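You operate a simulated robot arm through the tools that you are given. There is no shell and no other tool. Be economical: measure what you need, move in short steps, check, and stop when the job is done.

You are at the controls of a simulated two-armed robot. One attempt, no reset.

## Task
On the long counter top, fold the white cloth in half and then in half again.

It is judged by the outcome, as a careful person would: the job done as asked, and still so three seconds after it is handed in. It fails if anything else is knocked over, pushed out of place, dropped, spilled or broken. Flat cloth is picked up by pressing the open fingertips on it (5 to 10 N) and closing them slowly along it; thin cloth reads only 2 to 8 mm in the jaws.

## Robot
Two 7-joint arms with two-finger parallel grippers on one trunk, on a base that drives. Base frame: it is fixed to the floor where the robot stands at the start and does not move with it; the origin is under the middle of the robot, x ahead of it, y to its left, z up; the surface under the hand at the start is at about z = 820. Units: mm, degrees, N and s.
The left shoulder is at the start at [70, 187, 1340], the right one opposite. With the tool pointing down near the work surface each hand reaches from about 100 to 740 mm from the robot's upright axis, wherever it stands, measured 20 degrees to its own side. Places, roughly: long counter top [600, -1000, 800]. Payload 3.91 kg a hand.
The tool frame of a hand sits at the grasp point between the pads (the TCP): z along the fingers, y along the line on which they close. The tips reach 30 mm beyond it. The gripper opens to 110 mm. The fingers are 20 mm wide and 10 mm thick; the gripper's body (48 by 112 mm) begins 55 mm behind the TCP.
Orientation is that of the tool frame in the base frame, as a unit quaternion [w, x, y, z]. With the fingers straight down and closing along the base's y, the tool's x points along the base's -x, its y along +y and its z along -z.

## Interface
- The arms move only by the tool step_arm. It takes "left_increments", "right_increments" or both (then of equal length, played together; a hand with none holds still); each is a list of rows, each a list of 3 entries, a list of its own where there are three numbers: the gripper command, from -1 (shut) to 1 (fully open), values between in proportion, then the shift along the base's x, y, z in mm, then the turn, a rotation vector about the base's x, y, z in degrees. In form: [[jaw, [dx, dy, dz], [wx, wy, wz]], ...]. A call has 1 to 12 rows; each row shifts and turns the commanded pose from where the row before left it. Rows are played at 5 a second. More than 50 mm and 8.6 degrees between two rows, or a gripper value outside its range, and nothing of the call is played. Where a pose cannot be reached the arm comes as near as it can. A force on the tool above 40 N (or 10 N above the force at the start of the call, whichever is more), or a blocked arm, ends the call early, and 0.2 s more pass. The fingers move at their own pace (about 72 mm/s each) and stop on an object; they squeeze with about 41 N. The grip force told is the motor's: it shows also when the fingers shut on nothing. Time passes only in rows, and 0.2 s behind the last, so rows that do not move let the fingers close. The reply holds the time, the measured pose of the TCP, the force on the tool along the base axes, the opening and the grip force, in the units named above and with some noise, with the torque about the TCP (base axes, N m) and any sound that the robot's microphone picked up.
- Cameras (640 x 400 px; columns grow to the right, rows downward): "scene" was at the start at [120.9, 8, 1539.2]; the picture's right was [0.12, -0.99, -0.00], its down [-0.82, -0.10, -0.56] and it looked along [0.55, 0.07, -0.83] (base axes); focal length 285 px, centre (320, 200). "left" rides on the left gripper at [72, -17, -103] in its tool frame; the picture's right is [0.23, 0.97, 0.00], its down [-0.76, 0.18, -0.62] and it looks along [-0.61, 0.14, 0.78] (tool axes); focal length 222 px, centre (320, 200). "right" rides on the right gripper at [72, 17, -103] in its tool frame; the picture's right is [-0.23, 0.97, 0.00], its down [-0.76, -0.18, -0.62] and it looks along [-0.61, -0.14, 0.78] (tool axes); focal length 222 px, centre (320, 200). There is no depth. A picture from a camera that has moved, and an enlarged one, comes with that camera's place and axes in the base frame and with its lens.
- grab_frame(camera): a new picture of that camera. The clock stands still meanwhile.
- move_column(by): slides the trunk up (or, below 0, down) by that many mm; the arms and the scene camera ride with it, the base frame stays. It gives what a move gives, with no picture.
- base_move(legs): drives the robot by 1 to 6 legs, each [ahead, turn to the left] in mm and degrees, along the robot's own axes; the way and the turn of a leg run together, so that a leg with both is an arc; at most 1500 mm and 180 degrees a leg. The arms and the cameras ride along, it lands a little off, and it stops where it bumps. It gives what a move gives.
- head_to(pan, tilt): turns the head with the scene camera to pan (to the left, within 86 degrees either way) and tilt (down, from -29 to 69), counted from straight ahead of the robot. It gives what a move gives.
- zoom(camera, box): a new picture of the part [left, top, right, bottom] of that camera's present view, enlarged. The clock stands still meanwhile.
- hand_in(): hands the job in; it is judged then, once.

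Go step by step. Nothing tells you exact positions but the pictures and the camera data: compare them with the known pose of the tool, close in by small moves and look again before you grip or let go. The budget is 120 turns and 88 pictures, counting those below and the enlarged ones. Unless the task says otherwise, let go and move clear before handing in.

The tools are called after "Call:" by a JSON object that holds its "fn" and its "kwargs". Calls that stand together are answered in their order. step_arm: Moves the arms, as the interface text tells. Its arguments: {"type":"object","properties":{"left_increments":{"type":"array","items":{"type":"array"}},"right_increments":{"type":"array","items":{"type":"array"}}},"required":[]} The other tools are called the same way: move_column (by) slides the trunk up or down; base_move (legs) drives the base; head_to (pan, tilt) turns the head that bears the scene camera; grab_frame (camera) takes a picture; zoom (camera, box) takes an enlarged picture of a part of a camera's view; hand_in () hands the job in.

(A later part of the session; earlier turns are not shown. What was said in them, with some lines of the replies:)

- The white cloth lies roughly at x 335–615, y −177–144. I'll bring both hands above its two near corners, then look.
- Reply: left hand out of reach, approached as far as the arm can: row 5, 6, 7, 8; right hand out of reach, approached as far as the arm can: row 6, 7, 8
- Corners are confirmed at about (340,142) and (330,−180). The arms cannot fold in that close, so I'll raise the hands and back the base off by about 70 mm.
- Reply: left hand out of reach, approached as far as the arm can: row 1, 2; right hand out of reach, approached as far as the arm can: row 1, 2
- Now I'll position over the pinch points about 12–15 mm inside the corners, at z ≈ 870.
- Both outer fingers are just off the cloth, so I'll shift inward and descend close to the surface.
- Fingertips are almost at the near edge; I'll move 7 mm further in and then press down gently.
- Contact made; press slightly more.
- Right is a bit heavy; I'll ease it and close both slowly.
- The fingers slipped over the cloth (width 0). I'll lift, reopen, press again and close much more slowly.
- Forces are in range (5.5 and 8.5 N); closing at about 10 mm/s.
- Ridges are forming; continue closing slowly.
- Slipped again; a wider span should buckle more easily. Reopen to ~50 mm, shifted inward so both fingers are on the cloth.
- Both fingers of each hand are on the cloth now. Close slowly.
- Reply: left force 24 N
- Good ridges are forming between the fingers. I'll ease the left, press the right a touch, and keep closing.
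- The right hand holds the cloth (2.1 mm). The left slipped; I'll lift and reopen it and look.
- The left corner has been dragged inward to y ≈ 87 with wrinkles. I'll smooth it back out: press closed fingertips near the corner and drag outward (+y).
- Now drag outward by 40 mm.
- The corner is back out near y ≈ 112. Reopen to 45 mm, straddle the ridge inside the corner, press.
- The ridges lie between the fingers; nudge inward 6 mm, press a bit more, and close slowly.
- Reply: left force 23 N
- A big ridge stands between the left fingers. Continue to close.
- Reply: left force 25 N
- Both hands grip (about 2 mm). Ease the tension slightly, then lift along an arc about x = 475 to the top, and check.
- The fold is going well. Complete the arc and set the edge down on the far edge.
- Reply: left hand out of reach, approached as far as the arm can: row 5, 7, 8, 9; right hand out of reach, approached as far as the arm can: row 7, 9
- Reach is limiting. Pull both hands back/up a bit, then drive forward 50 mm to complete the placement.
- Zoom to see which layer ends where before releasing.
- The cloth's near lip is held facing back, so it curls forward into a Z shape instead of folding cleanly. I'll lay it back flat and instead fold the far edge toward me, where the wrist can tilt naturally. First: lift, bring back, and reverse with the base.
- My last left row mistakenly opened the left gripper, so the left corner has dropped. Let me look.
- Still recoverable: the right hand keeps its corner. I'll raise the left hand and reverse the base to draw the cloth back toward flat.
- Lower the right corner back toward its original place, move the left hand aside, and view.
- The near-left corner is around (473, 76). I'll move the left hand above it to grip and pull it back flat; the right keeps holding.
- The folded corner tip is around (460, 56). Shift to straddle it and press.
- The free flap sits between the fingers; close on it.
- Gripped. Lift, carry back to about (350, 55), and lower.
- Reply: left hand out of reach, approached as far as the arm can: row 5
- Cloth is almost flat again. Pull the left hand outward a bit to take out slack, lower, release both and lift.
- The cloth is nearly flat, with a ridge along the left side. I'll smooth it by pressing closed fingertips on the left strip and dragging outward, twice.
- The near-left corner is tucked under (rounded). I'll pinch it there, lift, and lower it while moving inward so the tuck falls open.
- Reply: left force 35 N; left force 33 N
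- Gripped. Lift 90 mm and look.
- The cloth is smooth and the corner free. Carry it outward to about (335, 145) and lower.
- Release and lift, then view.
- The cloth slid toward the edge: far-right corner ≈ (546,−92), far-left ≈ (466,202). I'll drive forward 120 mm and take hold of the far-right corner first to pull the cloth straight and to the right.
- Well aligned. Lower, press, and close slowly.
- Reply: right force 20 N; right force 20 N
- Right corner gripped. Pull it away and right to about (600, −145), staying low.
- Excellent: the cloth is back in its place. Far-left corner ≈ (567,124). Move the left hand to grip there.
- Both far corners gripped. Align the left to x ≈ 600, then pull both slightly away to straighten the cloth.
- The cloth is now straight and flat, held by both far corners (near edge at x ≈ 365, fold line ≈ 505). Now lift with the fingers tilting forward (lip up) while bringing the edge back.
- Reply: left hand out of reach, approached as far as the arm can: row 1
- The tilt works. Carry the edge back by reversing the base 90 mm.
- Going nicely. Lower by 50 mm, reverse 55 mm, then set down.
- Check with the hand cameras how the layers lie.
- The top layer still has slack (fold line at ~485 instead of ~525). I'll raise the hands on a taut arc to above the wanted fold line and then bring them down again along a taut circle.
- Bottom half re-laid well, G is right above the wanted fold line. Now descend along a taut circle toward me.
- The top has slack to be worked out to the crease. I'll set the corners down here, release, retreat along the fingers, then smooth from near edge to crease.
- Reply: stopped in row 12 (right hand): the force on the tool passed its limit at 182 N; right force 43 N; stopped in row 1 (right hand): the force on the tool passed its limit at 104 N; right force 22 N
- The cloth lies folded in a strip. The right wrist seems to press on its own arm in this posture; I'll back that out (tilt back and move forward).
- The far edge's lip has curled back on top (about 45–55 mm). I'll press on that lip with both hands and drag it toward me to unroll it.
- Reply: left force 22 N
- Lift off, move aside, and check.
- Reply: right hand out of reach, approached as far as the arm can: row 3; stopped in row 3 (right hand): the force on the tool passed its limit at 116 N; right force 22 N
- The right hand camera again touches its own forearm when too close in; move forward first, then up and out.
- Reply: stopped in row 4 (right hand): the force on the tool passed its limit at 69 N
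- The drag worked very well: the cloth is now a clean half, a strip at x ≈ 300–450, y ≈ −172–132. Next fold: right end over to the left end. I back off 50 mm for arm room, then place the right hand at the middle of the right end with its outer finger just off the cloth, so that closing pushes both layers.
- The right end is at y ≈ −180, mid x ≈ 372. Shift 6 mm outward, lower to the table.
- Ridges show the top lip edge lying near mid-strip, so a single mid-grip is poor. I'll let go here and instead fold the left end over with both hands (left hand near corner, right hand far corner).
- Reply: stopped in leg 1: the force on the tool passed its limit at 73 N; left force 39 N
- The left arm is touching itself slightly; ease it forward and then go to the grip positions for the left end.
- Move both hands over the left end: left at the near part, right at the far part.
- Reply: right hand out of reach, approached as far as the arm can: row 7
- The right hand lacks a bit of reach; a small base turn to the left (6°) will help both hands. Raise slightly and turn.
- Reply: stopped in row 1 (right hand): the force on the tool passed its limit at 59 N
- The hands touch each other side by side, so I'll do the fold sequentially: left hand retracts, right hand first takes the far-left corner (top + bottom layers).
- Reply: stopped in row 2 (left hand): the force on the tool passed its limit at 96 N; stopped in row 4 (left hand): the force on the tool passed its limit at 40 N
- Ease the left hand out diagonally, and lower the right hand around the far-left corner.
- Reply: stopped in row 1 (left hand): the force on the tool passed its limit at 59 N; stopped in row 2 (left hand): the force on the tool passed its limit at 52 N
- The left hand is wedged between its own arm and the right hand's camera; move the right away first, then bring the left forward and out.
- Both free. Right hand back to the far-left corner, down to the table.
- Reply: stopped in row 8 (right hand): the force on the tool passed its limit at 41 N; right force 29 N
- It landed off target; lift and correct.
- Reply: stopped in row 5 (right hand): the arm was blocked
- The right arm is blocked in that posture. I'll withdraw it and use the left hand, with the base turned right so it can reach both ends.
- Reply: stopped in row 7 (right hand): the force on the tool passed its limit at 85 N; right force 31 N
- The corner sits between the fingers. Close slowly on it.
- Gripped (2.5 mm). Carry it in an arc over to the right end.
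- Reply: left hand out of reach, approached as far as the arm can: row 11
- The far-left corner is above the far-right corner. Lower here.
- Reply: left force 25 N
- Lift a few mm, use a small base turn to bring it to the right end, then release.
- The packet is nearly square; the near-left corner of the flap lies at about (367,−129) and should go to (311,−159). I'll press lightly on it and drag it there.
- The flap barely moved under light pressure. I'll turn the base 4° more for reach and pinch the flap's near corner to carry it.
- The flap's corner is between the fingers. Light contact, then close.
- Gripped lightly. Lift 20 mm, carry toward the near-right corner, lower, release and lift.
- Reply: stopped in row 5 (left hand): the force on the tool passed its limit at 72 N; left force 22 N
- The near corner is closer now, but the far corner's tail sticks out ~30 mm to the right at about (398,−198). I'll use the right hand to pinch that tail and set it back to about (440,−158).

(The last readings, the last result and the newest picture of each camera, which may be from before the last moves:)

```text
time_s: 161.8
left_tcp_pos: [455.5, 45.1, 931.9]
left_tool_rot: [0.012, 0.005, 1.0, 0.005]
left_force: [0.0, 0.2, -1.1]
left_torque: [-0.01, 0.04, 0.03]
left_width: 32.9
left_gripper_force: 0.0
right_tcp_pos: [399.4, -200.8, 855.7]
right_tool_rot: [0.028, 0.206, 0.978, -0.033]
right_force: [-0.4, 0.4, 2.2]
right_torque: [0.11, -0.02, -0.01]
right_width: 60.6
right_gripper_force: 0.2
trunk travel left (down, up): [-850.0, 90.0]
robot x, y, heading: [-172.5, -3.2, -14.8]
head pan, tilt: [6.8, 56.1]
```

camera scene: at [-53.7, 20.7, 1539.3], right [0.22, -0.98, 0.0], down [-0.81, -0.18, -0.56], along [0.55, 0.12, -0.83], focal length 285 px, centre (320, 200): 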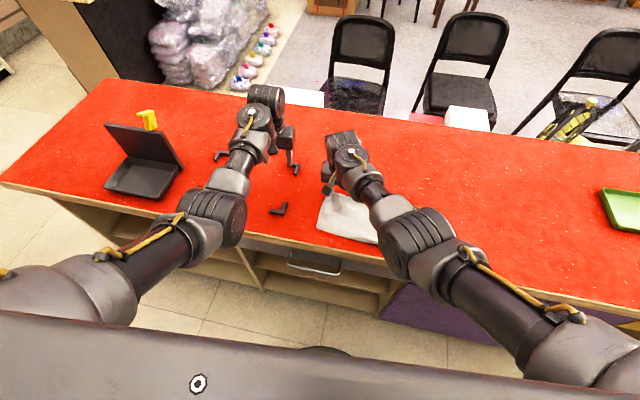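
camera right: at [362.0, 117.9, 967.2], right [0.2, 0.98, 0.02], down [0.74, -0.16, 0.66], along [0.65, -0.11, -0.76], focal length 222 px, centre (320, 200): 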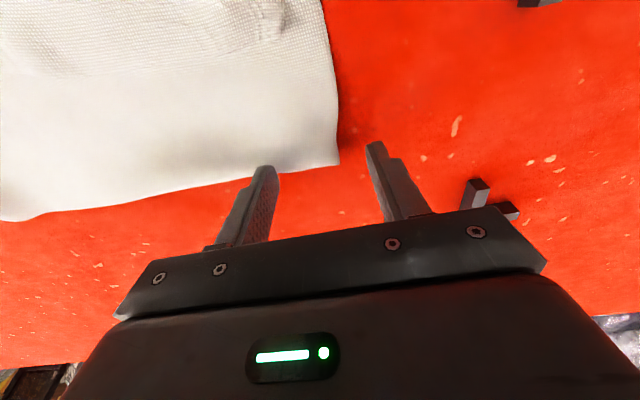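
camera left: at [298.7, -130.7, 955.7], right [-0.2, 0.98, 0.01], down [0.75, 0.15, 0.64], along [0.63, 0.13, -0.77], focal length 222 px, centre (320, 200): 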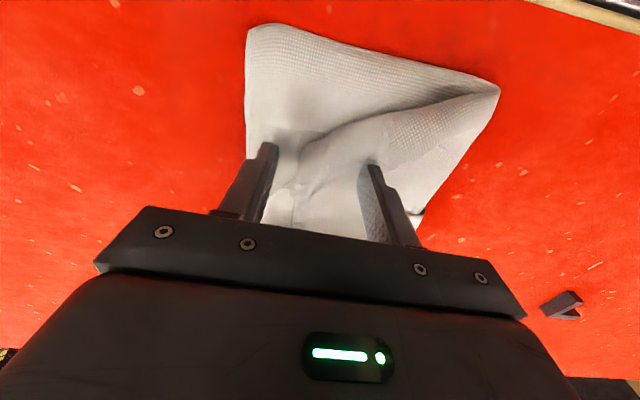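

Call:
{"fn": "step_arm", "kwargs": {"right_increments": [[-0.05, [0, 0, -0.5], [0, 0, 0]], [-0.15, [0, 0, 0], [0, 0, 0]], [-0.25, [0, 0, 0], [0, 0, 0]], [-0.35, [0, 0, 0], [0, 0, 0]], [-0.45, [0, 0, 0], [0, 0, 0]], [-0.55, [0, 0, 0], [0, 0, 0]], [-0.65, [0, 0, 0], [0, 0, 0]], [-0.75, [0, 0, 0], [0, 0, 0]], [-0.85, [0, 0, 0], [0, 0, 0]], [-1, [0, 0, 0], [0, 0, 0]], [-1, [0, 0, 0], [0, 0, 0]]]}}

```text
time_s: 164.2
left_tcp_pos: [454.6, 45.9, 931.4]
left_tool_rot: [0.013, 0.005, 1.0, 0.004]
left_force: [-0.1, 0.3, -1.0]
left_torque: [-0.01, 0.0, 0.0]
left_width: 33.0
left_gripper_force: 0.0
right_tcp_pos: [399.2, -199.8, 854.2]
right_tool_rot: [0.028, 0.207, 0.977, -0.034]
right_force: [-0.3, -0.5, 0.0]
right_torque: [-0.05, 0.01, 0.01]
right_width: 1.7
right_gripper_force: 40.8
trunk travel left (down, up): [-850.0, 90.0]
robot x, y, heading: [-168.7, 0.3, -15.1]
head pan, tilt: [6.8, 56.1]
```

Gripped. Lift, set it at about (438,−160), release, rise clear.

Call:
{"fn": "step_arm", "kwargs": {"right_increments": [[-1, [0, 0, 15], [0, 0, 0]], [-1, [8, 8, 10], [0, 0, 0]], [-1, [12, 13, 0], [0, 0, 0]], [-1, [12, 13, 0], [0, 0, 0]], [-1, [8, 6, -8], [0, 0, 0]], [-1, [0, 0, -10], [0, 0, 0]], [-1, [0, 0, -5], [0, 0, 0]], [-0.7, [0, 0, 0], [0, 0, 0]], [-0.4, [0, 0, 0], [0, 0, 0]], [-0.4, [0, 0, 10], [0, 0, 0]], [-0.4, [0, 0, 30], [0, 0, 0]], [-0.4, [15, 0, 30], [0, 0, 0]]]}}

Call:
{"fn": "step_arm", "kwargs": {"right_increments": [[-0.4, [30, -15, 20], [0, 0, 0]], [-0.4, [30, -30, 10], [0, 0, 0]], [-0.4, [20, -40, 0], [0, 0, 0]]]}}

Call:
{"fn": "zoom", "kwargs": {"camera": "scene", "box": [240, 160, 400, 260]}}

```text
time_s: 166.8
left_tcp_pos: [455.9, 45.2, 931.1]
left_tool_rot: [0.012, 0.005, 1.0, 0.004]
left_force: [0.0, -0.8, -0.3]
left_torque: [0.01, 0.01, 0.01]
left_width: 32.7
left_gripper_force: 0.1
right_tcp_pos: [454.5, -159.7, 924.5]
right_tool_rot: [0.025, 0.205, 0.978, -0.035]
right_force: [-0.4, 0.7, -0.3]
right_torque: [0.01, 0.01, -0.03]
right_width: 32.9
right_gripper_force: 0.0
trunk travel left (down, up): [-850.0, 90.0]
robot x, y, heading: [-169.9, -1.0, -14.8]
head pan, tilt: [6.8, 56.1]
```

```text
time_s: 167.6
left_tcp_pos: [454.7, 42.7, 932.5]
left_tool_rot: [0.013, 0.005, 1.0, 0.005]
left_force: [-0.3, 0.1, 1.2]
left_torque: [0.0, -0.03, -0.01]
left_width: 33.0
left_gripper_force: 0.1
right_tcp_pos: [499.4, -255.8, 968.5]
right_tool_rot: [0.03, 0.207, 0.977, -0.029]
right_force: [-0.2, 0.2, -0.6]
right_torque: [-0.03, -0.02, -0.01]
right_width: 33.1
right_gripper_force: 0.1
right hand out of reach, approached as far as the arm can: row 2, 3
trunk travel left (down, up): [-850.0, 90.0]
robot x, y, heading: [-173.4, -0.8, -14.9]
head pan, tilt: [6.8, 56.1]
```

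```text
4.00 times, centred on (320, 210) of scene
camera zoom: at [-52.8, -27.6, 1539.2], right [-0.14, -0.99, 0.0], down [-0.82, 0.12, -0.56], along [0.55, -0.08, -0.83], focal length 1141 px, centre (320, 160)
```

zoom: 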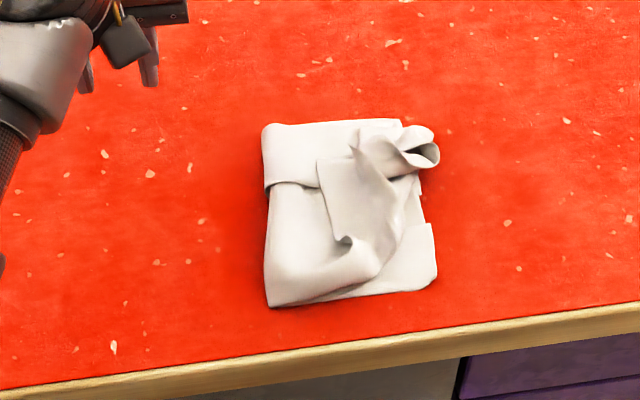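

The picture budget is used up. The cloth is a compact packet of about a quarter of its size, both hands are open and clear, and nothing else looks disturbed. I'll hand it in as it is.

Call:
{"fn": "hand_in", "kwargs": {}}

```text
The job is handed in.
```

I folded the white cloth twice and handed it in, but the result is not neat. It ended as a packet about a quarter of the cloth's original size.

- **First fold:** it isn't a true half. A strip of the far edge stayed folded back on top, and it is now mostly inside the packet.
- **Second fold:** one corner is still crumpled and curled on top at the far right. I couldn't check any further because my pictures had run out.
- **Everything else:** I saw nothing else on the counter knocked or moved, though my last pictures covered only the area around the cloth. Both hands are open and clear.
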